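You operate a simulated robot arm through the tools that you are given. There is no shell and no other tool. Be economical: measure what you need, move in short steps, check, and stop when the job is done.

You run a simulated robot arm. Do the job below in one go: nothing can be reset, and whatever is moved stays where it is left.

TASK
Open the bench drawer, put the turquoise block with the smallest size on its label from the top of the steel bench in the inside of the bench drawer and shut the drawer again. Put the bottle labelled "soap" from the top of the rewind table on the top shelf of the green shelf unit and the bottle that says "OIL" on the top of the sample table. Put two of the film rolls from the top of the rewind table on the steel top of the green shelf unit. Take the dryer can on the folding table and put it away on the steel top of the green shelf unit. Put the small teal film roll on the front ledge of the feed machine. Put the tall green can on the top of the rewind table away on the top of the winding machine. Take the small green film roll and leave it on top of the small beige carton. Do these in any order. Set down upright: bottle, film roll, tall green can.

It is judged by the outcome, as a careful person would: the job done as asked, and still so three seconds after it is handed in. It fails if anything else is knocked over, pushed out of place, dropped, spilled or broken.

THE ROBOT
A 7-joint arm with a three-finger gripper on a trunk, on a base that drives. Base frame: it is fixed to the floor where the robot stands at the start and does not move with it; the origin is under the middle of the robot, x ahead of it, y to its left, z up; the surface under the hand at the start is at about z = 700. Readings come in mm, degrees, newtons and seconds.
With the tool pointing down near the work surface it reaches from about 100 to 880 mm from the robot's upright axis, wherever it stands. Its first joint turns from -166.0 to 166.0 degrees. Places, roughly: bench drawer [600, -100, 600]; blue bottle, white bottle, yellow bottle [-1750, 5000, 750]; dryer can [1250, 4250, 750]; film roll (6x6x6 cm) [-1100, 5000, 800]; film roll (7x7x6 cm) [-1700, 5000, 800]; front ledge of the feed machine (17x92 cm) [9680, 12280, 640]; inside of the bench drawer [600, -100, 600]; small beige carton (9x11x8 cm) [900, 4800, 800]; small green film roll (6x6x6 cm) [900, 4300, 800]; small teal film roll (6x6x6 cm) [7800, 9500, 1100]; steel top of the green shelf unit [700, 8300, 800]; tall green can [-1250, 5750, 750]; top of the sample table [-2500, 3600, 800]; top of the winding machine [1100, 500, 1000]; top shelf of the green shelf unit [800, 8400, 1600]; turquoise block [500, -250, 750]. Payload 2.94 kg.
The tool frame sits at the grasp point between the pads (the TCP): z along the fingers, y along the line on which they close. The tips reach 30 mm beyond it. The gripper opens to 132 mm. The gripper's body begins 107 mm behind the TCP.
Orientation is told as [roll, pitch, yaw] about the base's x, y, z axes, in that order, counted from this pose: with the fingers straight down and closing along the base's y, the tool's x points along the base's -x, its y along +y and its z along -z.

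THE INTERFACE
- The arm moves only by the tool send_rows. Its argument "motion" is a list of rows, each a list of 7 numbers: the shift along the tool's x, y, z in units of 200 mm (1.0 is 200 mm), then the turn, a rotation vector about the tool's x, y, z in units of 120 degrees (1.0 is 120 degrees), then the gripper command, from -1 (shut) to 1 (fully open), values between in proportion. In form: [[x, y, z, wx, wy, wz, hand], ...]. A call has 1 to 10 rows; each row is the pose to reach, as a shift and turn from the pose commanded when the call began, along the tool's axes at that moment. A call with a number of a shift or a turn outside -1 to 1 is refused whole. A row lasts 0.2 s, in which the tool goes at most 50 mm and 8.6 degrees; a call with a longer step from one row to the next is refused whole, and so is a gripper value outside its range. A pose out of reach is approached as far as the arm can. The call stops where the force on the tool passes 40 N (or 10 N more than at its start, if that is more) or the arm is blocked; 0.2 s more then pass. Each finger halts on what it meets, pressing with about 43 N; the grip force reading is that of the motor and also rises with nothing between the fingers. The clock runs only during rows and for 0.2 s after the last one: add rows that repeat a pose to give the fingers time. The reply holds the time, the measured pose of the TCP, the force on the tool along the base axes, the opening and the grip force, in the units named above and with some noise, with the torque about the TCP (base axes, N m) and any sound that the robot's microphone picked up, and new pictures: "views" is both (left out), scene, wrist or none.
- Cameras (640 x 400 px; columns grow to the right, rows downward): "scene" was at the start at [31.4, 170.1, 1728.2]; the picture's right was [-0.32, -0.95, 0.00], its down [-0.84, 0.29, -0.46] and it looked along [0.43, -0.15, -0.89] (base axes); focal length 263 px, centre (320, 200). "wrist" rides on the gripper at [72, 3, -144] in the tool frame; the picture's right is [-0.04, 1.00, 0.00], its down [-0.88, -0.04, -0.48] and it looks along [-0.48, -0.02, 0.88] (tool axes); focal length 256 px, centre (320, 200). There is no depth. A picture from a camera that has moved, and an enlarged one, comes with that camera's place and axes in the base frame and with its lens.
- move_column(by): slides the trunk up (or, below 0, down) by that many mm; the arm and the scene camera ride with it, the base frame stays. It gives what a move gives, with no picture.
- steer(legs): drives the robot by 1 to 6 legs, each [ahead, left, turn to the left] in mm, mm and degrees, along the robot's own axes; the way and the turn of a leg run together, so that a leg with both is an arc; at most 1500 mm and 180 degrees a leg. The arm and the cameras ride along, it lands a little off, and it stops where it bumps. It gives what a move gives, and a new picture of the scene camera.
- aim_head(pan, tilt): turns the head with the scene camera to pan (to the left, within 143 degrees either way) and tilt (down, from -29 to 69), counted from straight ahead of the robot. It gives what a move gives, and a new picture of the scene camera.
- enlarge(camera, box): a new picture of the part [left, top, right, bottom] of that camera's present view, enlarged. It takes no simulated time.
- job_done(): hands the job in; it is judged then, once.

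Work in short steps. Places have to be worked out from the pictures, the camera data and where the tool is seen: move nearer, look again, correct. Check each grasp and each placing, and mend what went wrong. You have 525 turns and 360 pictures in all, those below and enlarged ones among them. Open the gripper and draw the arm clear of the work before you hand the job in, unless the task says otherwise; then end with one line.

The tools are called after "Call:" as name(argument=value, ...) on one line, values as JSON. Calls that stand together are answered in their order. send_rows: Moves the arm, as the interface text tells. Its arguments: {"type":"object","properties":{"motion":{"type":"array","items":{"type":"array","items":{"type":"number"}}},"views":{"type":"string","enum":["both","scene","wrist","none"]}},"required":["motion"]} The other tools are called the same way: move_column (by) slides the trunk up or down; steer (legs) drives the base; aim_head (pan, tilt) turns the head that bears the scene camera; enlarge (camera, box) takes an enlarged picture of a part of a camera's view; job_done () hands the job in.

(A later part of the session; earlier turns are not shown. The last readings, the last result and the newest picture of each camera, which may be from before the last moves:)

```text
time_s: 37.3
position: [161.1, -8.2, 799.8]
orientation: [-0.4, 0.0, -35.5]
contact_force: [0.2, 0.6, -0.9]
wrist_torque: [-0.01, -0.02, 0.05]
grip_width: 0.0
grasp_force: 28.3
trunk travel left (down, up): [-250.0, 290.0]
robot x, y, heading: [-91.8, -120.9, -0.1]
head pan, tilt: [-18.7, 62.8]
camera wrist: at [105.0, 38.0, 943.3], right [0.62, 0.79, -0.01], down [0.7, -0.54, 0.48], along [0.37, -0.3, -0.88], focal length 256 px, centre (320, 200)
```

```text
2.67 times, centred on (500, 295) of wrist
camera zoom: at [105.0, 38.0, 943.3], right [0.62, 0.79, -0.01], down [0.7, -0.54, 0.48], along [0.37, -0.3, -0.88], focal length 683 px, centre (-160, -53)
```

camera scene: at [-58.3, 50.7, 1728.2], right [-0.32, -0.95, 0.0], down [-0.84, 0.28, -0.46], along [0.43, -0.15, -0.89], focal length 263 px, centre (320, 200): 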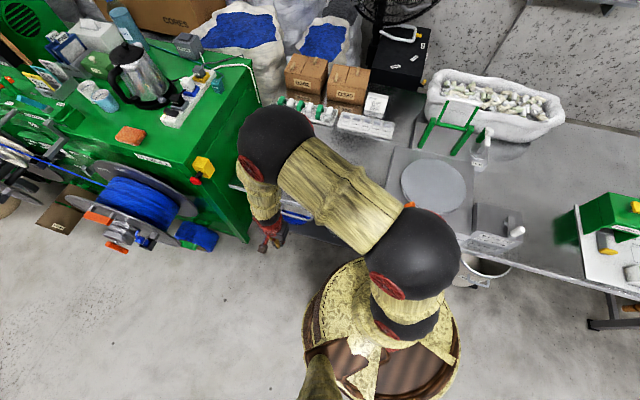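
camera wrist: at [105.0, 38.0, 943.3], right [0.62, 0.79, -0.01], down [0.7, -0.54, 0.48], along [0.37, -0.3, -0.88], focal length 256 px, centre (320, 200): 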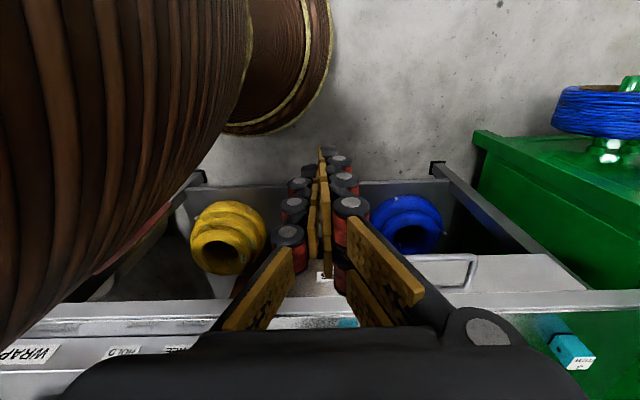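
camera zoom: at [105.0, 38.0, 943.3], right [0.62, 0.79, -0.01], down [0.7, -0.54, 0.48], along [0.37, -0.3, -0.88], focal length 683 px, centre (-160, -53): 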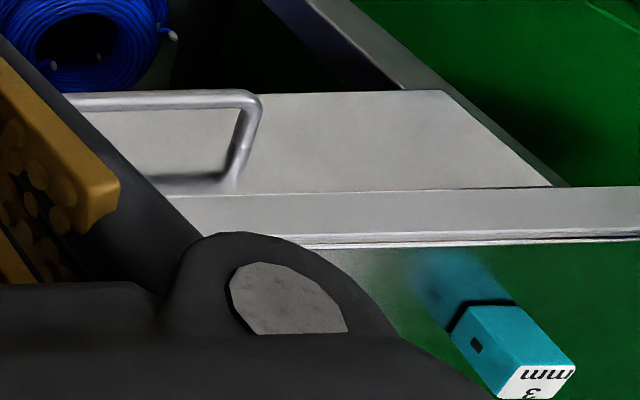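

The bar sits back at n≈-358, its original closed position, so the drawer is shut. I'll raise the arm to a travel pose and confirm with the head camera.

Call:
send_rows(motion=[[0, 0, -0.2, 0, 0, -0.059, -1], [0, 0, -0.4, 0, 0, -0.118, -1], [0, 0, -0.6, 0, 0, -0.178, -1], [0, 0, -0.8, 0, 0, -0.237, -1], [0, 0, -1, 0, 0, -0.296, -1]], views="none")

Call:
send_rows(motion=[[-0.1, -0.1, -0.18, 0, 0, 0, -1], [-0.2, -0.2, -0.36, 0, 0, 0, -1], [-0.3, -0.3, -0.54, 0, 0, 0, -1], [-0.4, -0.4, -0.72, 0, 0, 0, -1]], views="none")

Call:
aim_head(pan=-20, tilt=45)

Call:
aim_head(pan=90, tilt=15)

```text
time_s: 38.5
position: [163.2, -6.6, 998.7]
orientation: [-0.4, 0.4, 0.1]
contact_force: [-0.3, 1.0, 0.3]
wrist_torque: [0.0, -0.03, 0.0]
grip_width: 0.0
grasp_force: 28.3
trunk travel left (down, up): [-250.0, 290.0]
robot x, y, heading: [-89.9, -120.1, 0.2]
head pan, tilt: [-18.7, 62.8]
```

```text
time_s: 39.5
position: [242.8, -85.3, 1140.6]
orientation: [-0.2, 0.4, 0.0]
contact_force: [0.4, 0.0, 0.2]
wrist_torque: [0.01, -0.02, -0.02]
grip_width: 0.0
grasp_force: 28.3
trunk travel left (down, up): [-250.0, 290.0]
robot x, y, heading: [-89.6, -117.7, 0.4]
head pan, tilt: [-18.7, 62.8]
```

```text
time_s: 40.3
position: [242.4, -85.6, 1142.3]
orientation: [-0.3, 0.4, -0.1]
contact_force: [-0.2, 0.1, 0.2]
wrist_torque: [-0.03, 0.02, 0.01]
grip_width: 0.0
grasp_force: 29.0
trunk travel left (down, up): [-250.0, 290.0]
robot x, y, heading: [-89.2, -120.0, -0.1]
head pan, tilt: [-20.0, 45.0]
camera scene: at [-41.9, 43.2, 1750.7], right [-0.34, -0.94, 0.0], down [-0.67, 0.24, -0.71], along [0.66, -0.24, -0.71], focal length 263 px, centre (320, 200)
```

scene: 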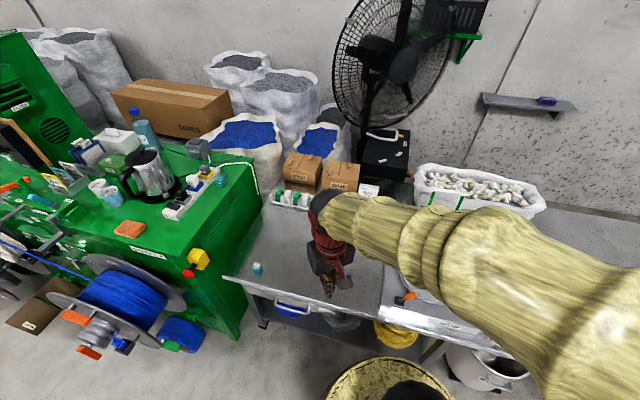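

```text
time_s: 42.2
position: [241.7, -85.3, 1141.0]
orientation: [-0.4, 0.2, -0.1]
contact_force: [-0.2, 1.0, 0.6]
wrist_torque: [-0.03, 0.01, -0.03]
grip_width: 0.1
grasp_force: 29.1
trunk travel left (down, up): [-250.0, 290.0]
robot x, y, heading: [-90.2, -117.2, 0.1]
head pan, tilt: [90.0, 15.0]
camera scene: at [-118.4, 164.2, 1797.6], right [1.0, 0.0, 0.0], down [0.0, -0.26, -0.97], along [0.0, 0.97, -0.26], focal length 263 px, centre (320, 200)
```

scene: 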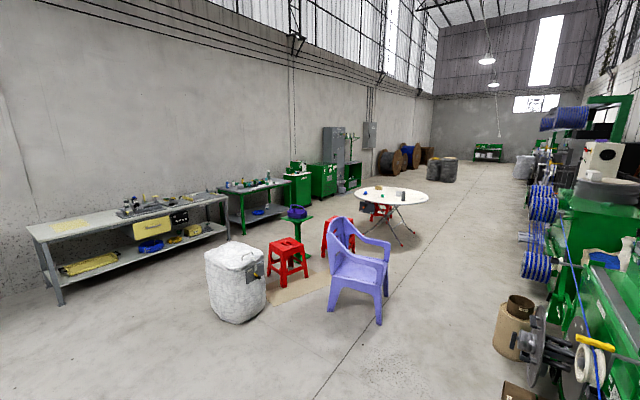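

Call:
enlarge(camera="scene", box=[180, 110, 480, 300])

Call:
enlarge(camera="scene", box=[400, 80, 640, 230])

```text
2.11 times, centred on (330, 205) of scene
camera zoom: at [-118.4, 164.2, 1797.6], right [1.0, 0.0, 0.0], down [0.0, -0.26, -0.97], along [0.0, 0.97, -0.26], focal length 554 px, centre (299, 190)
```

zoom: 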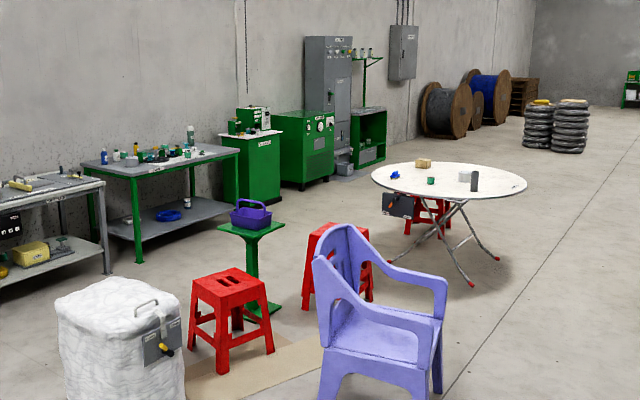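

```text
2.67 times, centred on (520, 155) of scene
camera zoom: at [-118.4, 164.2, 1797.6], right [1.0, 0.0, 0.0], down [0.0, -0.26, -0.97], along [0.0, 0.97, -0.26], focal length 701 px, centre (-213, 320)
```

zoom: 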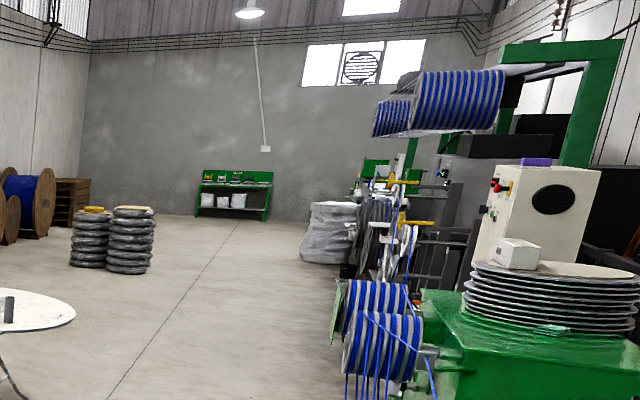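

Everything in the hall is aligned with the 54° direction. The rewind table front lies about 3.8 m to the left of the bench. I'll turn to heading 54°, drive left, then along the aisle to the rewind table.

Call:
steer(legs=[[0, 0, 54.1], [150, 1110, 0], [150, 1110, 0], [150, 1110, 0], [700, 0, 0]])

Call:
aim_head(pan=30, tilt=20)

```text
time_s: 48.3
position: [-394.9, 631.3, 1141.8]
orientation: [-0.3, 0.3, 60.4]
contact_force: [0.4, -0.9, 0.1]
wrist_torque: [0.05, 0.06, -0.01]
grip_width: 0.0
grasp_force: 28.5
trunk travel left (down, up): [-250.0, 290.0]
robot x, y, heading: [-526.5, 328.0, 60.5]
head pan, tilt: [90.0, 15.0]
stopped in leg 2: the robot was blocked; the commanded pose is now the measured one
camera scene: at [-788.4, 440.9, 1798.0], right [0.49, 0.87, 0.0], down [0.22, -0.13, -0.97], along [-0.84, 0.48, -0.26], focal length 263 px, centre (320, 200)
```

scene: 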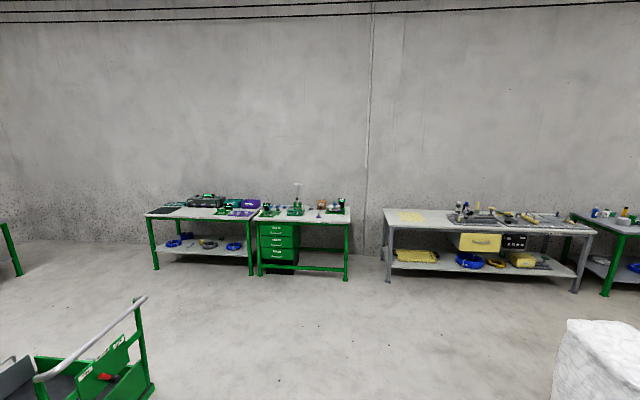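

```text
time_s: 49.6
position: [-395.1, 633.0, 1140.9]
orientation: [-0.3, 0.4, 60.4]
contact_force: [-0.3, 0.1, 0.4]
wrist_torque: [0.01, -0.01, -0.04]
grip_width: 0.0
grasp_force: 28.8
trunk travel left (down, up): [-250.0, 290.0]
robot x, y, heading: [-529.9, 328.2, 60.5]
head pan, tilt: [30.0, 20.0]
camera scene: at [-709.6, 490.1, 1789.5], right [1.0, 0.01, 0.0], down [0.0, -0.34, -0.94], along [-0.01, 0.94, -0.34], focal length 263 px, centre (320, 200)
```

scene: 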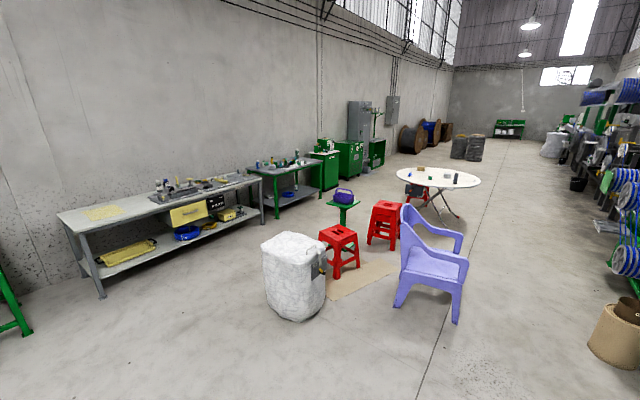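

The robot was blocked, apparently by the green trolley to the left. I'll look at it.

Call:
aim_head(pan=95, tilt=55)

```text
time_s: 51.0
position: [-395.5, 633.5, 1142.2]
orientation: [-0.3, 0.3, 60.4]
contact_force: [-0.5, 1.3, 0.8]
wrist_torque: [-0.02, -0.01, -0.01]
grip_width: 0.2
grasp_force: 28.6
trunk travel left (down, up): [-250.0, 290.0]
robot x, y, heading: [-529.3, 328.5, 60.4]
head pan, tilt: [95.0, 55.0]
camera scene: at [-774.4, 427.0, 1737.4], right [0.42, 0.91, 0.0], down [0.74, -0.34, -0.57], along [-0.52, 0.24, -0.82], focal length 263 px, centre (320, 200)
```

scene: 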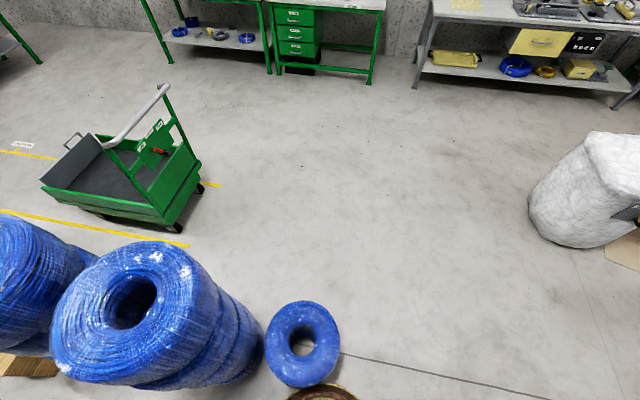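

The robot's base is touching a blue coil at about (-988,423). I'll move off it ahead and right, correct the heading, then continue clear of it.

Call:
steer(legs=[[250, -150, 0], [150, 0, -6.3]])

```text
time_s: 54.0
position: [-21.9, 889.1, 1141.3]
orientation: [-0.2, 0.5, 54.1]
contact_force: [0.3, 0.2, -0.6]
wrist_torque: [-0.04, 0.02, 0.03]
grip_width: 0.0
grasp_force: 28.8
trunk travel left (down, up): [-250.0, 290.0]
robot x, y, heading: [-188.4, 603.4, 54.0]
head pan, tilt: [95.0, 55.0]
camera scene: at [-421.2, 727.0, 1737.4], right [0.51, 0.86, 0.0], down [0.7, -0.42, -0.57], along [-0.49, 0.29, -0.82], focal length 263 px, centre (320, 200)
```

scene: 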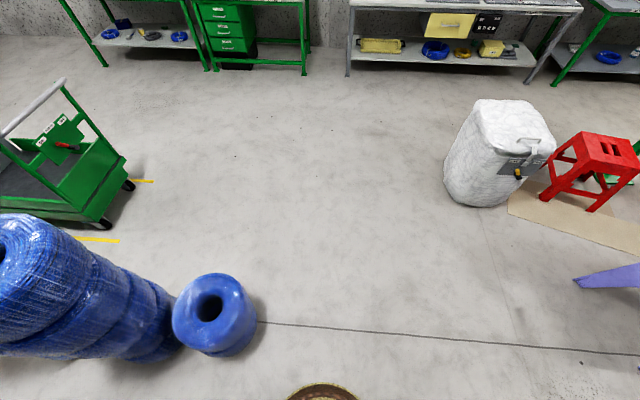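

The way is clear now. Driving left to the wall aisle, then ahead to the rewind table.

Call:
steer(legs=[[80, 1400, 0], [0, 1400, 0], [1300, 0, 0], [1200, 0, 0]])

Call:
aim_head(pan=75, tilt=45)

```text
time_s: 79.2
position: [-752.9, 4591.6, 1140.7]
orientation: [-0.3, 0.2, 52.9]
contact_force: [-0.5, 1.1, -0.8]
wrist_torque: [0.03, -0.03, 0.01]
grip_width: 0.0
grasp_force: 28.8
trunk travel left (down, up): [-250.0, 290.0]
robot x, y, heading: [-923.9, 4305.6, 53.2]
head pan, tilt: [95.0, 55.0]
camera scene: at [-1156.1, 4436.1, 1737.4], right [0.53, 0.85, 0.0], down [0.69, -0.43, -0.57], along [-0.49, 0.3, -0.82], focal length 263 px, centre (320, 200)
```

scene: 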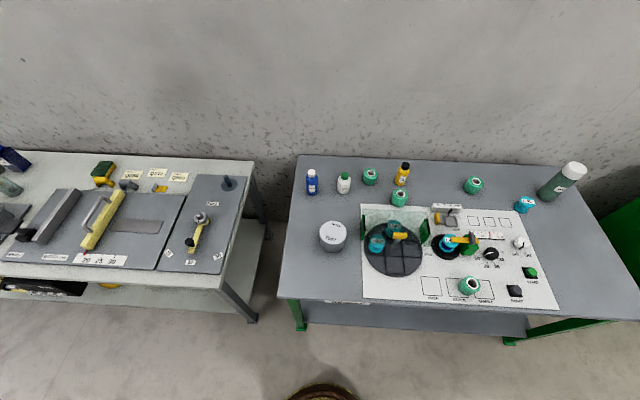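

```text
time_s: 80.1
position: [-754.1, 4591.2, 1141.9]
orientation: [-0.4, 0.4, 52.9]
contact_force: [-0.2, -0.3, 0.1]
wrist_torque: [0.0, -0.04, 0.0]
grip_width: 0.0
grasp_force: 28.6
trunk travel left (down, up): [-250.0, 290.0]
robot x, y, heading: [-924.4, 4303.3, 53.3]
head pan, tilt: [75.0, 45.0]
camera scene: at [-1145.1, 4461.7, 1750.8], right [0.79, 0.62, 0.0], down [0.44, -0.56, -0.71], along [-0.44, 0.56, -0.71], focal length 263 px, centre (320, 200)
```

scene: 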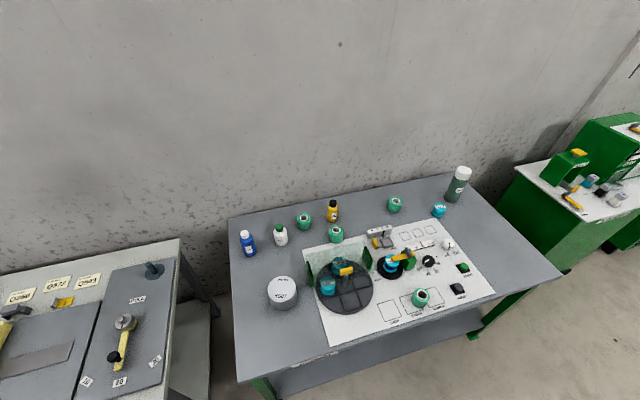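

Call:
enlarge(camera="scene", box=[220, 150, 380, 250])

Call:
enlarge(camera="scene", box=[300, 160, 500, 320])

```text
4.00 times, centred on (300, 200) of scene
camera zoom: at [-1145.1, 4461.7, 1750.8], right [0.79, 0.62, 0.0], down [0.44, -0.56, -0.71], along [-0.44, 0.56, -0.71], focal length 1052 px, centre (400, 200)
```

zoom: 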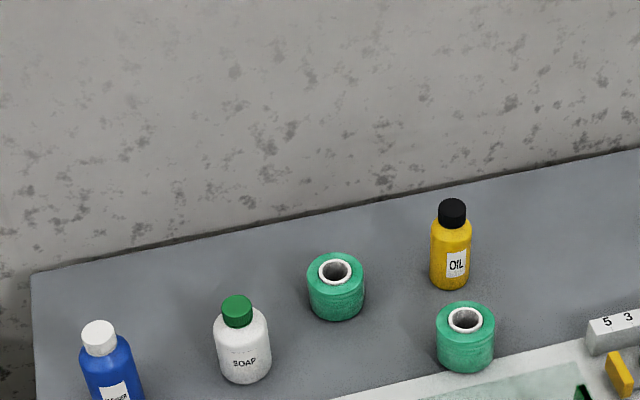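

```text
2.50 times, centred on (400, 240) of scene
camera zoom: at [-1145.1, 4461.7, 1750.8], right [0.79, 0.62, 0.0], down [0.44, -0.56, -0.71], along [-0.44, 0.56, -0.71], focal length 658 px, centre (120, 100)
```

zoom: 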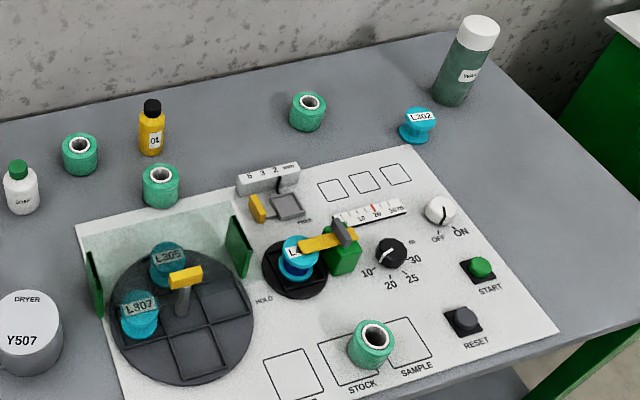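

SOAP is the white bottle at about (-1730,4922), OIL is the yellow one at (-1642,5196), and several film rolls stand around them. I'll move closer to the table front.

Call:
steer(legs=[[120, 210, 0.9]])

```text
time_s: 81.9
position: [-856.2, 4816.9, 1142.1]
orientation: [-0.4, 0.4, 54.0]
contact_force: [-0.2, 0.0, 0.1]
wrist_torque: [-0.02, 0.0, -0.01]
grip_width: 0.0
grasp_force: 28.6
trunk travel left (down, up): [-250.0, 290.0]
robot x, y, heading: [-1023.2, 4528.6, 54.1]
head pan, tilt: [75.0, 45.0]
camera scene: at [-1246.2, 4680.6, 1750.7], right [0.78, 0.63, 0.0], down [0.45, -0.55, -0.71], along [-0.45, 0.55, -0.71], focal length 263 px, centre (320, 200)
```

scene: 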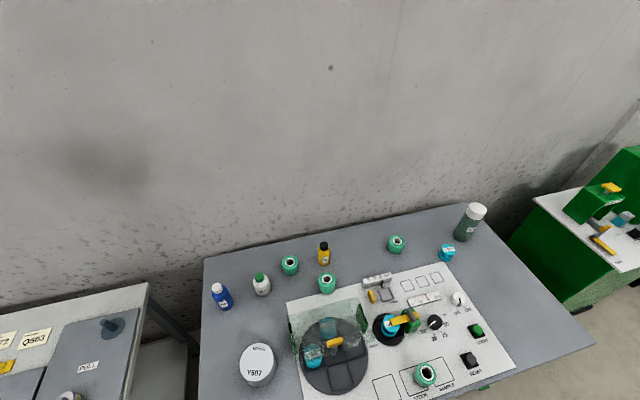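

Before grasping, I'll look at the sample table for a free spot for the OIL bottle.

Call:
aim_head(pan=125, tilt=45)

```text
time_s: 83.0
position: [-857.8, 4816.7, 1141.8]
orientation: [-0.2, 0.3, 54.1]
contact_force: [0.1, -0.5, -0.3]
wrist_torque: [0.02, 0.0, -0.01]
grip_width: 0.0
grasp_force: 28.6
trunk travel left (down, up): [-250.0, 290.0]
robot x, y, heading: [-1023.1, 4530.1, 54.2]
head pan, tilt: [125.0, 45.0]
camera scene: at [-1276.0, 4618.3, 1750.8], right [0.02, 1.0, 0.0], down [0.71, -0.01, -0.71], along [-0.71, 0.01, -0.71], focal length 263 px, centre (320, 200)
```

scene: 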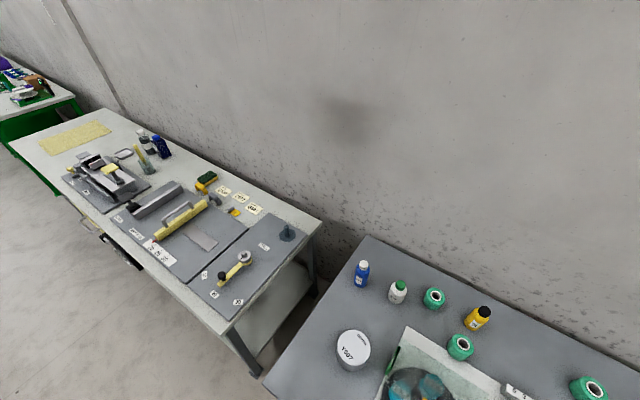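

Free spot on the sample table: the back strip near u≈2360, n≈4370. First I'll line up with the OIL bottle by driving ahead, then swing the arm left with the closing axis along the table.

Call:
steer(legs=[[165, 35, 0]])

Call:
send_rows(motion=[[0.1, 0.166, 0, 0, 0, 0.07, 0], [0.22, 0.333, 0, 0, 0, 0.14, 0], [0.36, 0.5, 0, 0, 0, 0.21, 0.5], [0.52, 0.666, 0, 0, 0, 0.28, 0.5], [0.7, 0.833, 0, 0, 0, 0.35, 0.5], [0.88, 1, 0, 0, 0, 0.42, 0.5]], views="none")

```text
time_s: 84.5
position: [-787.7, 4973.4, 1139.3]
orientation: [-0.4, 0.3, 54.1]
contact_force: [0.5, -0.4, -0.3]
wrist_torque: [-0.06, 0.0, 0.0]
grip_width: 0.0
grasp_force: 28.4
trunk travel left (down, up): [-250.0, 290.0]
robot x, y, heading: [-953.8, 4683.5, 54.3]
head pan, tilt: [125.0, 45.0]
camera scene: at [-1206.0, 4774.2, 1750.8], right [0.01, 1.0, 0.0], down [0.71, -0.01, -0.71], along [-0.71, 0.01, -0.71], focal length 263 px, centre (320, 200)
```

scene: 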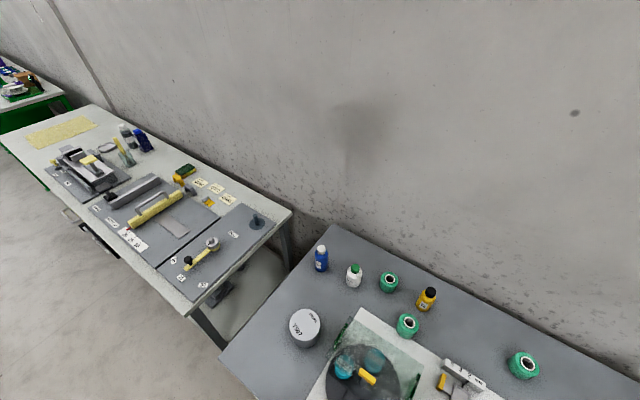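

```text
time_s: 85.9
position: [-1053.2, 4950.5, 1139.9]
orientation: [-0.5, -0.1, 3.8]
contact_force: [0.0, 0.0, 0.7]
wrist_torque: [-0.02, -0.01, -0.03]
grip_width: 96.2
grasp_force: 0.1
trunk travel left (down, up): [-250.0, 290.0]
robot x, y, heading: [-956.2, 4682.6, 54.4]
head pan, tilt: [125.0, 45.0]
```

Completing the turn to yaw -36 and extending toward the wall.

Call:
send_rows(motion=[[0.19, 0, 0, 0, 0, 0.066, 0.5], [0.38, 0, 0, 0, 0, 0.132, 0.5], [0.57, -0.01, 0, 0, 0, 0.2, 0.5], [0.76, -0.02, 0, 0, 0, 0.265, 0.5], [0.96, -0.02, 0, 0, 0, 0.3325, 0.5]], views="wrist")

```text
time_s: 87.1
position: [-1225.2, 4954.6, 1137.6]
orientation: [-1.8, 0.2, -35.3]
contact_force: [-2.5, 2.7, -0.3]
wrist_torque: [-0.3, -0.26, 0.01]
grip_width: 99.8
grasp_force: 0.9
out of reach, approached as far as the arm can: row 5
trunk travel left (down, up): [-250.0, 290.0]
robot x, y, heading: [-955.5, 4684.6, 53.9]
head pan, tilt: [125.0, 45.0]
camera wrist: at [-1281.0, 5002.7, 1280.4], right [0.61, 0.79, -0.03], down [0.7, -0.53, 0.48], along [0.36, -0.31, -0.88], focal length 256 px, centre (320, 200)
```

wrist: 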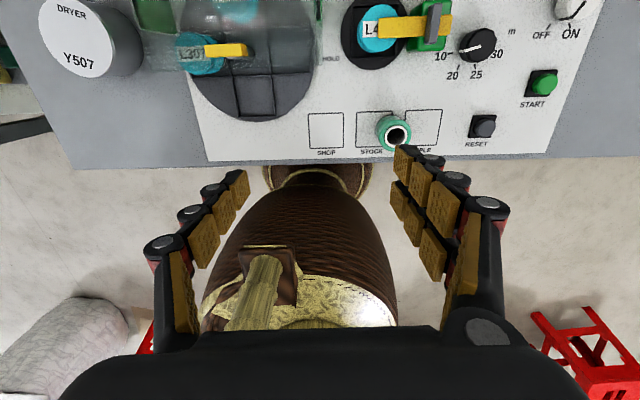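

That twist hits a joint limit, because the natural orientation here has the camera on the robot's side. I'll rotate the tool 180° the other way.

Call:
send_rows(motion=[[0, 0, 0, 0, 0, -0.07, 0.5], [0, 0, 0, 0, 0, -0.14, 0.5], [0, 0, 0, 0, 0, -0.21, 0.5], [0, 0, 0, 0, 0, -0.28, 0.5], [0, 0, 0, 0, 0, -0.35, 0.5], [0, 0, 0, 0, 0, -0.42, 0.5], [0, 0, 0, 0, 0, -0.49, 0.5], [0, 0, 0, 0, 0, -0.56, 0.5], [0, 0, 0, 0, 0, -0.63, 0.5], [0, 0, 0, 0, 0, -0.7, 0.5]], views="none")

Call:
send_rows(motion=[[0, 0, 0, 0, 0, -0.07, 0.5], [0, 0, 0, 0, 0, -0.14, 0.5], [0, 0, 0, 0, 0, -0.21, 0.5], [0, 0, 0, 0, 0, -0.28, 0.5], [0, 0, 0, 0, 0, -0.35, 0.5], [0, 0, 0, 0, 0, -0.42, 0.5], [0, 0, 0, 0, 0, -0.49, 0.5], [0, 0, 0, 0, 0, -0.56, 0.5], [0, 0, 0, 0, 0, -0.63, 0.5], [0, 0, 0, 0, 0, -0.7, 0.5]], views="none")

```text
time_s: 89.3
position: [-1224.8, 4952.5, 1134.4]
orientation: [-0.3, 0.3, 48.1]
contact_force: [-1.5, -0.1, -0.4]
wrist_torque: [0.02, -0.01, -0.01]
grip_width: 98.8
grasp_force: 0.1
trunk travel left (down, up): [-250.0, 290.0]
robot x, y, heading: [-953.9, 4684.1, 54.2]
head pan, tilt: [125.0, 45.0]
```

```text
time_s: 91.5
position: [-1227.0, 4952.6, 1132.2]
orientation: [0.2, 0.5, 132.0]
contact_force: [-0.1, -0.5, 0.3]
wrist_torque: [-0.02, 0.05, 0.0]
grip_width: 99.1
grasp_force: 0.1
trunk travel left (down, up): [-250.0, 290.0]
robot x, y, heading: [-953.1, 4685.4, 54.4]
head pan, tilt: [125.0, 45.0]
```

Call:
send_rows(motion=[[-0.17, 0.096, 0, 0, 0, -0.05, 0.5], [-0.34, 0.19, 0, 0, 0, -0.1, 0.5], [-0.51, 0.29, 0, 0, 0, -0.1, 0.5], [-0.68, 0.385, 0, 0, 0, -0.1, 0.5]], views="none")

Call:
send_rows(motion=[[0, 0, 0.1, 0, -0.0625, 0, 0.5], [0, 0, 0.2, 0, -0.125, 0, 0.5], [0, 0, 0.3, 0, -0.1875, 0, 0.5], [0, 0, 0.4, 0, -0.25, 0, 0.5]], views="wrist")

```text
time_s: 92.7
position: [-1351.0, 5047.8, 1197.5]
orientation: [0.8, -6.5, 138.2]
contact_force: [0.6, 0.4, -0.7]
wrist_torque: [-0.02, -0.01, 0.01]
grip_width: 98.9
grasp_force: 0.1
trunk travel left (down, up): [-250.0, 290.0]
robot x, y, heading: [-954.3, 4685.3, 54.2]
head pan, tilt: [125.0, 45.0]
stopped in row 4: the arm was blocked; the commanded pose is now the measured one
```

```text
time_s: 93.7
position: [-1360.0, 5062.0, 1129.0]
orientation: [0.9, -38.0, 137.0]
contact_force: [-0.9, -0.7, -1.3]
wrist_torque: [-0.02, 0.02, 0.0]
grip_width: 99.1
grasp_force: 0.0
trunk travel left (down, up): [-250.0, 290.0]
robot x, y, heading: [-950.4, 4685.9, 54.4]
head pan, tilt: [125.0, 45.0]
camera wrist: at [-1253.9, 4963.5, 1196.6], right [-0.7, -0.72, 0.04], down [-0.26, 0.31, 0.92], along [-0.67, 0.63, -0.4], focal length 256 px, centre (320, 200)
```

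wrist: 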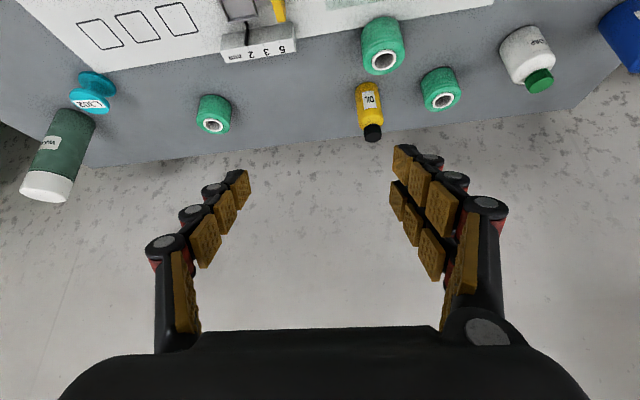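

The OIL bottle is at about (-1645,5188). I'll move diagonally down toward a pre-grasp point.

Call:
send_rows(motion=[[-0.02, 0.07, 0.19, 0, 0, 0, 0.21], [-0.04, 0.14, 0.38, 0, 0, 0, 0.21], [-0.06, 0.21, 0.57, 0, 0, 0, 0.21], [-0.08, 0.28, 0.76, 0, 0, 0, 0.21], [-0.1, 0.35, 0.92, 0, 0, 0, 0.21]], views="wrist")

```text
time_s: 94.4
position: [-1412.7, 5122.3, 1203.3]
orientation: [3.5, -49.8, 131.1]
contact_force: [0.6, -0.2, -0.2]
wrist_torque: [-0.03, 0.01, -0.02]
grip_width: 79.5
grasp_force: 0.0
trunk travel left (down, up): [-250.0, 290.0]
robot x, y, heading: [-955.1, 4685.1, 54.4]
head pan, tilt: [125.0, 45.0]
stopped in row 3: the arm was blocked; the commanded pose is now the measured one
camera wrist: at [-1304.7, 5009.4, 1240.0], right [-0.74, -0.67, 0.07], down [-0.09, 0.2, 0.98], along [-0.67, 0.71, -0.2], focal length 256 px, centre (320, 200)
```

wrist: 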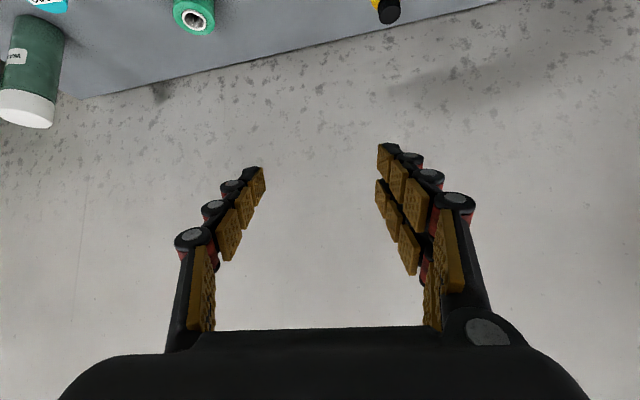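

Blocked again and drifting upward. I'll look at the arm with the scene camera to understand why.

Call:
aim_head(pan=85, tilt=50)

```text
time_s: 95.5
position: [-1412.1, 5122.1, 1203.2]
orientation: [3.6, -49.8, 131.2]
contact_force: [-0.3, -0.2, -1.2]
wrist_torque: [0.02, 0.0, -0.01]
grip_width: 79.8
grasp_force: 0.1
trunk travel left (down, up): [-250.0, 290.0]
robot x, y, heading: [-954.5, 4682.9, 54.3]
head pan, tilt: [85.0, 50.0]
camera scene: at [-1183.7, 4822.6, 1743.9], right [0.65, 0.76, 0.0], down [0.58, -0.5, -0.64], along [-0.49, 0.42, -0.77], focal length 263 px, centre (320, 200)
```

scene: 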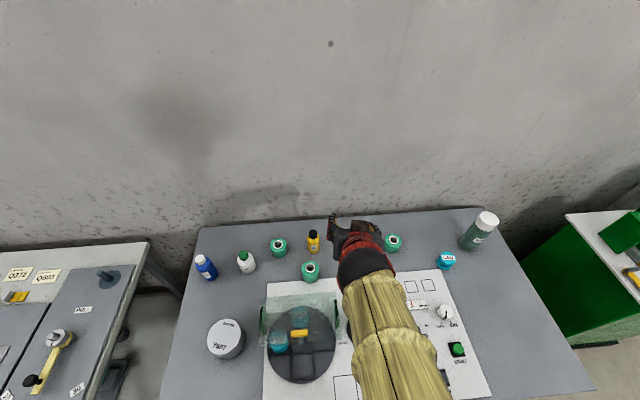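

Nothing is touching, so this is a joint-limit posture after the twist. I'll untilt and swing the arm back to the front of the robot, then face the table with the base so the posture is natural.

Call:
send_rows(motion=[[0, 0, -0.1, 0, 0.069, 0, 0.5], [0, 0, -0.2, 0, 0.138, 0, 0.5], [0, 0, -0.3, 0, 0.207, 0, 0.5], [0, 0, -0.4, 0, 0.276, 0, 0.5], [0, 0, -0.5, 0, 0.345, 0, 0.5], [0, 0, -0.5, 0, 0.415, 0, 0.5]], views="none")

```text
time_s: 96.9
position: [-1357.5, 5069.3, 1267.3]
orientation: [2.3, 0.3, 133.8]
contact_force: [0.6, 0.2, -0.1]
wrist_torque: [-0.05, -0.04, 0.02]
grip_width: 98.9
grasp_force: 0.1
trunk travel left (down, up): [-250.0, 290.0]
robot x, y, heading: [-953.3, 4684.3, 54.2]
head pan, tilt: [85.0, 50.0]
```

Call:
send_rows(motion=[[0.2, 0, 0, 0, 0, 0, 0], [0.4, 0, 0, 0, 0, 0, 0], [0.6, 0, 0, 0, 0, 0, 0], [0.8, 0, 0, 0, 0, 0, 0], [1, 0, 0, 0, 0, 0, 0]], views="none")

Call:
send_rows(motion=[[0.0153, -0.2336, 0, 0, 0, 0.0625, 0], [0.061, -0.463, 0, 0, 0, 0.125, 0], [0.136, -0.685, 0, 0, 0, 0.1875, 0], [0.24, -0.895, 0, 0, 0, 0.25, 0]], views="none")

Call:
send_rows(motion=[[0.0153, -0.2336, 0, 0, 0, 0.0625, 0], [0.061, -0.463, 0, 0, 0, 0.125, 0], [0.136, -0.685, 0, 0, 0, 0.1875, 0], [0.24, -0.895, 0, 0, 0, 0.25, 0]], views="none")

Call:
send_rows(motion=[[0.0153, -0.2336, 0, 0, 0, 0.0625, 0], [0.061, -0.463, 0, 0, 0, 0.125, 0], [0.136, -0.685, 0, 0, 0, 0.1875, 0]], views="none")

```text
time_s: 98.1
position: [-1218.3, 4924.1, 1263.0]
orientation: [2.2, -0.1, 133.9]
contact_force: [0.3, 0.0, 0.4]
wrist_torque: [-0.01, 0.02, -0.01]
grip_width: 66.0
grasp_force: 0.0
trunk travel left (down, up): [-250.0, 290.0]
robot x, y, heading: [-952.8, 4682.0, 54.3]
head pan, tilt: [85.0, 50.0]
```

```text
time_s: 99.1
position: [-1058.9, 5016.3, 1259.0]
orientation: [2.0, 1.1, 103.8]
contact_force: [-0.6, -0.2, 0.3]
wrist_torque: [-0.04, 0.05, -0.01]
grip_width: 66.0
grasp_force: 0.1
trunk travel left (down, up): [-250.0, 290.0]
robot x, y, heading: [-954.7, 4684.2, 54.4]
head pan, tilt: [85.0, 50.0]
```

```text
time_s: 100.1
position: [-873.0, 5010.8, 1254.6]
orientation: [1.2, 2.0, 73.8]
contact_force: [0.5, -0.5, -0.3]
wrist_torque: [-0.02, 0.01, -0.05]
grip_width: 66.0
grasp_force: 0.1
trunk travel left (down, up): [-250.0, 290.0]
robot x, y, heading: [-954.3, 4686.5, 53.9]
head pan, tilt: [85.0, 50.0]
```

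```text
time_s: 100.9
position: [-741.4, 4947.4, 1257.7]
orientation: [0.3, 2.3, 51.3]
contact_force: [-0.6, 0.1, 0.5]
wrist_torque: [0.01, -0.01, 0.0]
grip_width: 66.0
grasp_force: 0.0
trunk travel left (down, up): [-250.0, 290.0]
robot x, y, heading: [-953.6, 4687.8, 54.2]
head pan, tilt: [85.0, 50.0]
```

The arm is back in front. Rotating the base 90° left to face the table.

Call:
steer(legs=[[0, 0, 90]])

Call:
aim_head(pan=0, tilt=55)

```text
time_s: 105.0
position: [-1210.5, 4902.9, 1256.7]
orientation: [0.2, 2.4, 140.0]
contact_force: [0.5, 0.3, 0.1]
wrist_torque: [0.02, -0.02, 0.02]
grip_width: 66.0
grasp_force: 0.1
trunk travel left (down, up): [-250.0, 290.0]
robot x, y, heading: [-952.2, 4686.2, 142.7]
head pan, tilt: [85.0, 50.0]
camera scene: at [-1096.0, 4459.1, 1743.9], right [-0.74, 0.67, 0.0], down [0.51, 0.57, -0.64], along [-0.43, -0.48, -0.77], focal length 263 px, centre (320, 200)
```

scene: 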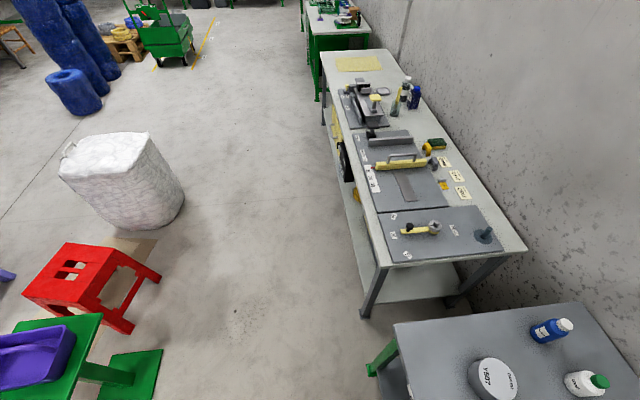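

```text
time_s: 106.6
position: [-1209.9, 4904.4, 1256.6]
orientation: [0.3, 2.3, 139.9]
contact_force: [0.0, 0.3, -0.2]
wrist_torque: [-0.01, 0.01, 0.01]
grip_width: 66.0
grasp_force: 0.1
trunk travel left (down, up): [-250.0, 290.0]
robot x, y, heading: [-954.5, 4682.8, 142.8]
head pan, tilt: [0.0, 55.0]
camera scene: at [-1101.8, 4559.7, 1737.4], right [0.6, 0.8, 0.0], down [0.65, -0.49, -0.57], along [-0.46, 0.35, -0.82], focal length 263 px, centre (320, 200)
```

scene: 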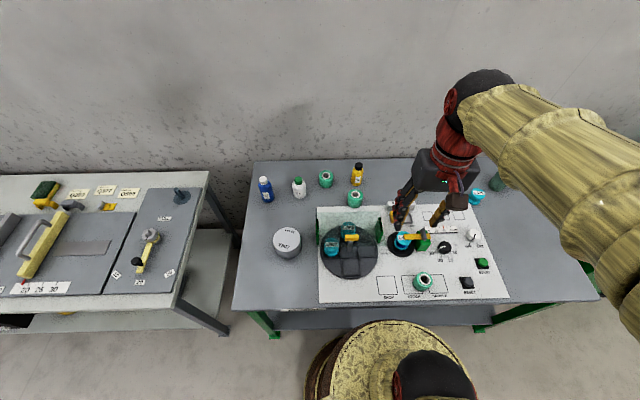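

Good view. The arm is now in its natural posture, so I'll extend toward the OIL bottle.

Call:
send_rows(motion=[[-0.16, 0.02, 0.1, 0, 0, 0, 0.21], [-0.32, 0.04, 0.2, 0, 0, 0, 0.21], [-0.48, 0.06, 0.3, 0, 0, 0, 0.21], [-0.64, 0.08, 0.4, 0, 0, 0, 0.21], [-0.8, 0.1, 0.5, 0, 0, 0, 0.21]], views="none")

Call:
send_rows(motion=[[-0.16, 0.02, 0.1, 0, -0.05, 0, 0.21], [-0.32, 0.04, 0.2, 0, -0.1, 0, 0.21], [-0.48, 0.06, 0.3, 0, -0.15, 0, 0.21], [-0.64, 0.08, 0.4, 0, -0.2, 0, 0.21], [-0.8, 0.1, 0.5, 0, -0.25, 0, 0.21]], views="wrist")

```text
time_s: 107.8
position: [-1343.6, 4989.1, 1151.5]
orientation: [0.3, 2.3, 139.9]
contact_force: [0.7, 0.3, -1.0]
wrist_torque: [-0.01, -0.02, 0.02]
grip_width: 79.8
grasp_force: 0.0
trunk travel left (down, up): [-250.0, 290.0]
robot x, y, heading: [-954.9, 4685.3, 142.8]
head pan, tilt: [0.0, 55.0]
```

```text
time_s: 109.0
position: [-1478.8, 5074.9, 1042.0]
orientation: [0.4, -27.8, 139.7]
contact_force: [-0.2, 0.5, -0.5]
wrist_torque: [-0.01, -0.02, 0.04]
grip_width: 79.8
grasp_force: 0.1
trunk travel left (down, up): [-250.0, 290.0]
robot x, y, heading: [-951.1, 4689.0, 142.9]
head pan, tilt: [0.0, 55.0]
camera wrist: at [-1380.3, 4987.7, 1135.7], right [-0.67, -0.74, 0.03], down [-0.4, 0.39, 0.83], along [-0.62, 0.55, -0.56], focal length 256 px, centre (320, 200)
```

wrist: 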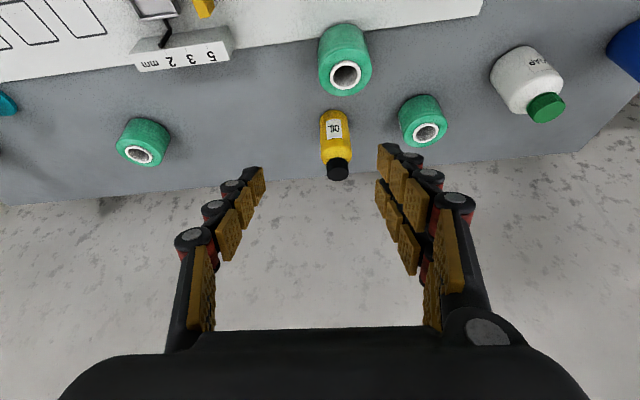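

The posture works now. The bottle axis is at about (-1640,5180), with its top near z≈875. Moving to 120 mm before the grasp.

Call:
send_rows(motion=[[-0.06, 0.03, 0.2, 0, 0, 0, 0.21], [-0.12, 0.06, 0.4, 0, 0, 0, 0.21], [-0.18, 0.09, 0.6, 0, 0, 0, 0.21], [-0.24, 0.11, 0.8, 0, 0, 0, 0.21], [-0.284, 0.117, 0.917, 0, 0, 0, 0.21]], views="wrist")

```text
time_s: 110.2
position: [-1592.9, 5141.7, 907.5]
orientation: [0.4, -27.7, 139.7]
contact_force: [-0.1, -0.2, -0.2]
wrist_torque: [-0.04, -0.04, 0.01]
grip_width: 79.4
grasp_force: 0.0
trunk travel left (down, up): [-250.0, 290.0]
robot x, y, heading: [-954.7, 4686.3, 143.0]
head pan, tilt: [0.0, 55.0]
camera wrist: at [-1494.7, 5056.0, 999.4], right [-0.67, -0.74, 0.03], down [-0.4, 0.39, 0.83], along [-0.62, 0.55, -0.56], focal length 256 px, centre (320, 200)
```

wrist: 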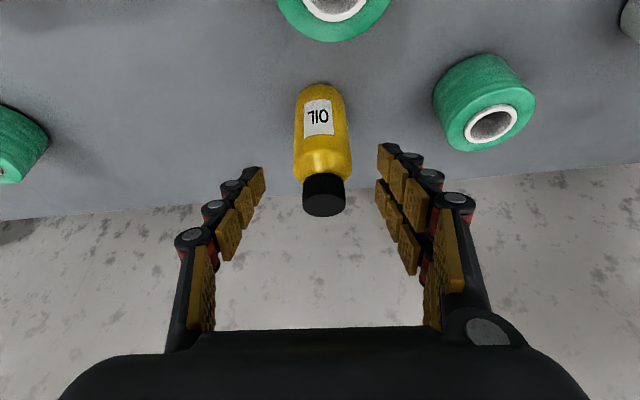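

Bottle centred between the fingers. Advancing and closing.

Call:
send_rows(motion=[[0, 0, 0.2, 0, 0, 0, 0.21], [0, 0, 0.4, 0, 0, 0, 0.21], [0, 0, 0.58, 0, 0, 0, 0.21], [0, 0, 0.58, 0, 0, 0, -1], [0, 0, 0.58, 0, 0, 0, -1], [0, 0, 0.58, 0, 0, 0, -1], [0, 0, 0.58, 0, 0, 0, -1]], views="wrist")

```text
time_s: 111.4
position: [-1643.6, 5175.9, 814.8]
orientation: [0.6, -28.9, 139.7]
contact_force: [-3.2, -11.2, 21.1]
wrist_torque: [-0.95, 0.44, -0.02]
grip_width: 54.2
grasp_force: 8.8
trunk travel left (down, up): [-250.0, 290.0]
robot x, y, heading: [-952.8, 4685.8, 143.1]
head pan, tilt: [0.0, 55.0]
stopped in row 5: the force on the tool passed its limit at 42 N (the readings are from after the stop); the commanded pose is now the measured one
camera wrist: at [-1543.8, 5089.9, 905.1], right [-0.67, -0.74, 0.03], down [-0.39, 0.38, 0.84], along [-0.64, 0.55, -0.54], focal length 256 px, centre (320, 200)
```

wrist: 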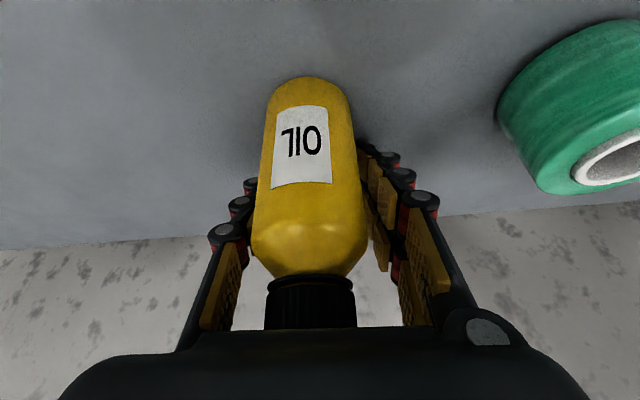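

Force is upward at a fingertip, so the table top seems higher than I assumed, about 780. I'll raise 14 mm and then close.

Call:
send_rows(motion=[[-0.034, 0, -0.061, 0, 0, 0, -0.15], [-0.034, 0, -0.061, 0, 0, 0, -0.15], [-0.034, 0, -0.061, 0, 0, 0, -1], [-0.034, 0, -0.061, 0, 0, 0, -1], [-0.034, 0, -0.061, 0, 0, 0, -1]], views="wrist")

```text
time_s: 112.6
position: [-1640.5, 5177.8, 822.8]
orientation: [0.5, -28.2, 139.8]
contact_force: [-0.4, -0.1, -0.3]
wrist_torque: [0.01, 0.06, 0.01]
grip_width: 43.3
grasp_force: 31.5
trunk travel left (down, up): [-250.0, 290.0]
robot x, y, heading: [-955.4, 4680.5, 142.9]
head pan, tilt: [0.0, 55.0]
camera wrist: at [-1541.1, 5092.1, 914.8], right [-0.67, -0.74, 0.03], down [-0.39, 0.39, 0.83], along [-0.63, 0.55, -0.55], focal length 256 px, centre (320, 200)
```

wrist: 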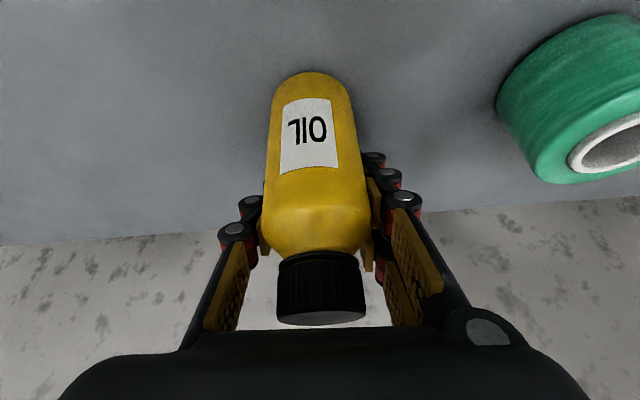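

OIL is gripped at 43 mm. Lifting it straight up.

Call:
send_rows(motion=[[-0.093, 0, -0.177, 0, 0, 0, -1], [-0.186, 0, -0.354, 0, 0, 0, -1], [-0.28, 0, -0.531, 0, 0, 0, -1], [-0.373, 0, -0.708, 0, 0, 0, -1], [-0.42, 0, -0.85, 0, 0, 0, -1]])

```text
time_s: 113.8
position: [-1632.5, 5172.6, 1012.6]
orientation: [0.5, -28.2, 139.8]
contact_force: [0.5, 0.2, -2.3]
wrist_torque: [0.07, 0.11, 0.0]
grip_width: 43.0
grasp_force: 42.8
trunk travel left (down, up): [-250.0, 290.0]
robot x, y, heading: [-952.4, 4683.0, 142.9]
head pan, tilt: [0.0, 55.0]
camera scene: at [-1101.5, 4559.2, 1737.4], right [0.6, 0.8, 0.0], down [0.65, -0.49, -0.57], along [-0.46, 0.35, -0.82], focal length 263 px, centre (320, 200)
camera wrist: at [-1532.5, 5087.1, 1104.7], right [-0.67, -0.74, 0.03], down [-0.39, 0.39, 0.83], along [-0.63, 0.55, -0.55], focal length 256 px, centre (320, 200)
```

scene: 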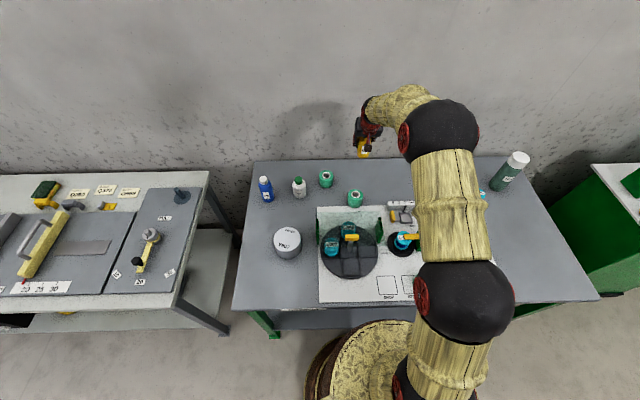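
wrist: 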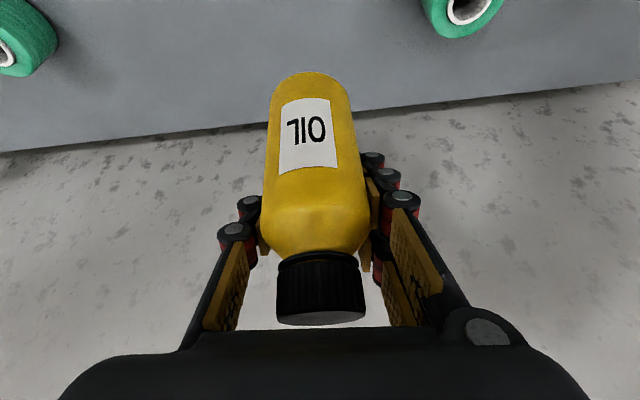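

The OIL bottle is held upright. Driving left along the aisle to the sample table.

Call:
steer(legs=[[0, 800, 1.2]])

```text
time_s: 118.1
position: [-2121.5, 4498.0, 1013.6]
orientation: [0.5, -28.2, 142.0]
contact_force: [-0.4, -0.4, -1.9]
wrist_torque: [0.06, 0.05, 0.01]
grip_width: 42.9
grasp_force: 42.9
trunk travel left (down, up): [-250.0, 290.0]
robot x, y, heading: [-1423.7, 4035.8, 144.9]
head pan, tilt: [0.0, 55.0]
camera scene: at [-1566.9, 3905.7, 1737.3], right [0.57, 0.82, 0.0], down [0.67, -0.47, -0.57], along [-0.47, 0.33, -0.82], focal length 263 px, centre (320, 200)
```

scene: 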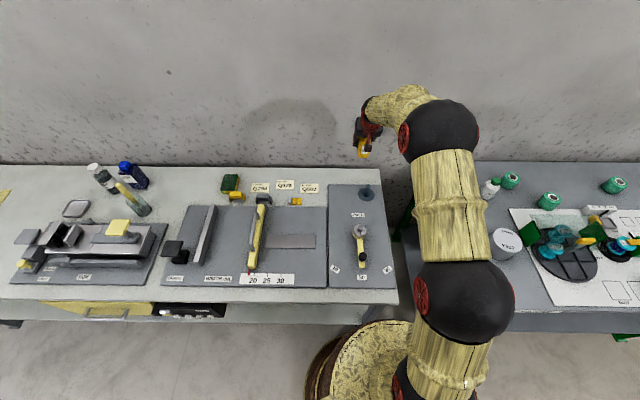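

A larger free spot lies between the bottles and the sponge at the back, around u≈1640, n≈4320. Driving 760 mm further left.

Call:
steer(legs=[[0, 757, -0.7]])

Call:
aim_head(pan=12, tilt=45)

```text
time_s: 122.1
position: [-2539.9, 3898.5, 1012.3]
orientation: [0.6, -28.3, 141.9]
contact_force: [1.2, 0.2, -2.2]
wrist_torque: [0.06, 0.03, 0.02]
grip_width: 42.8
grasp_force: 42.8
trunk travel left (down, up): [-250.0, 290.0]
robot x, y, heading: [-1843.5, 3440.1, 145.1]
head pan, tilt: [0.0, 55.0]
camera scene: at [-1988.8, 3303.7, 1737.3], right [0.57, 0.82, 0.0], down [0.67, -0.47, -0.57], along [-0.47, 0.33, -0.82], focal length 263 px, centre (320, 200)
```

scene: 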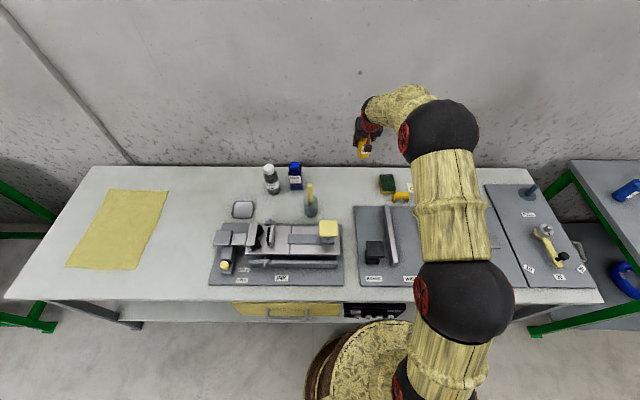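

```text
time_s: 122.8
position: [-2540.5, 3898.7, 1011.8]
orientation: [0.6, -28.3, 141.8]
contact_force: [0.5, -0.2, -1.4]
wrist_torque: [0.04, 0.06, -0.01]
grip_width: 42.6
grasp_force: 43.3
trunk travel left (down, up): [-250.0, 290.0]
robot x, y, heading: [-1845.0, 3432.6, 144.9]
head pan, tilt: [12.0, 45.0]
camera scene: at [-2004.5, 3294.3, 1750.7], right [0.39, 0.92, 0.0], down [0.65, -0.28, -0.71], along [-0.65, 0.28, -0.71], focal length 263 px, centre (320, 200)
```

scene: 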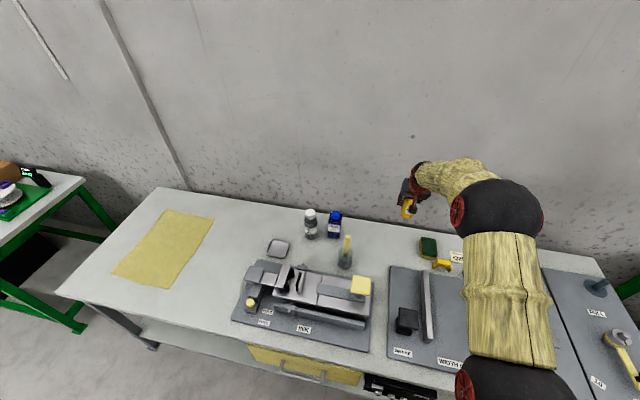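

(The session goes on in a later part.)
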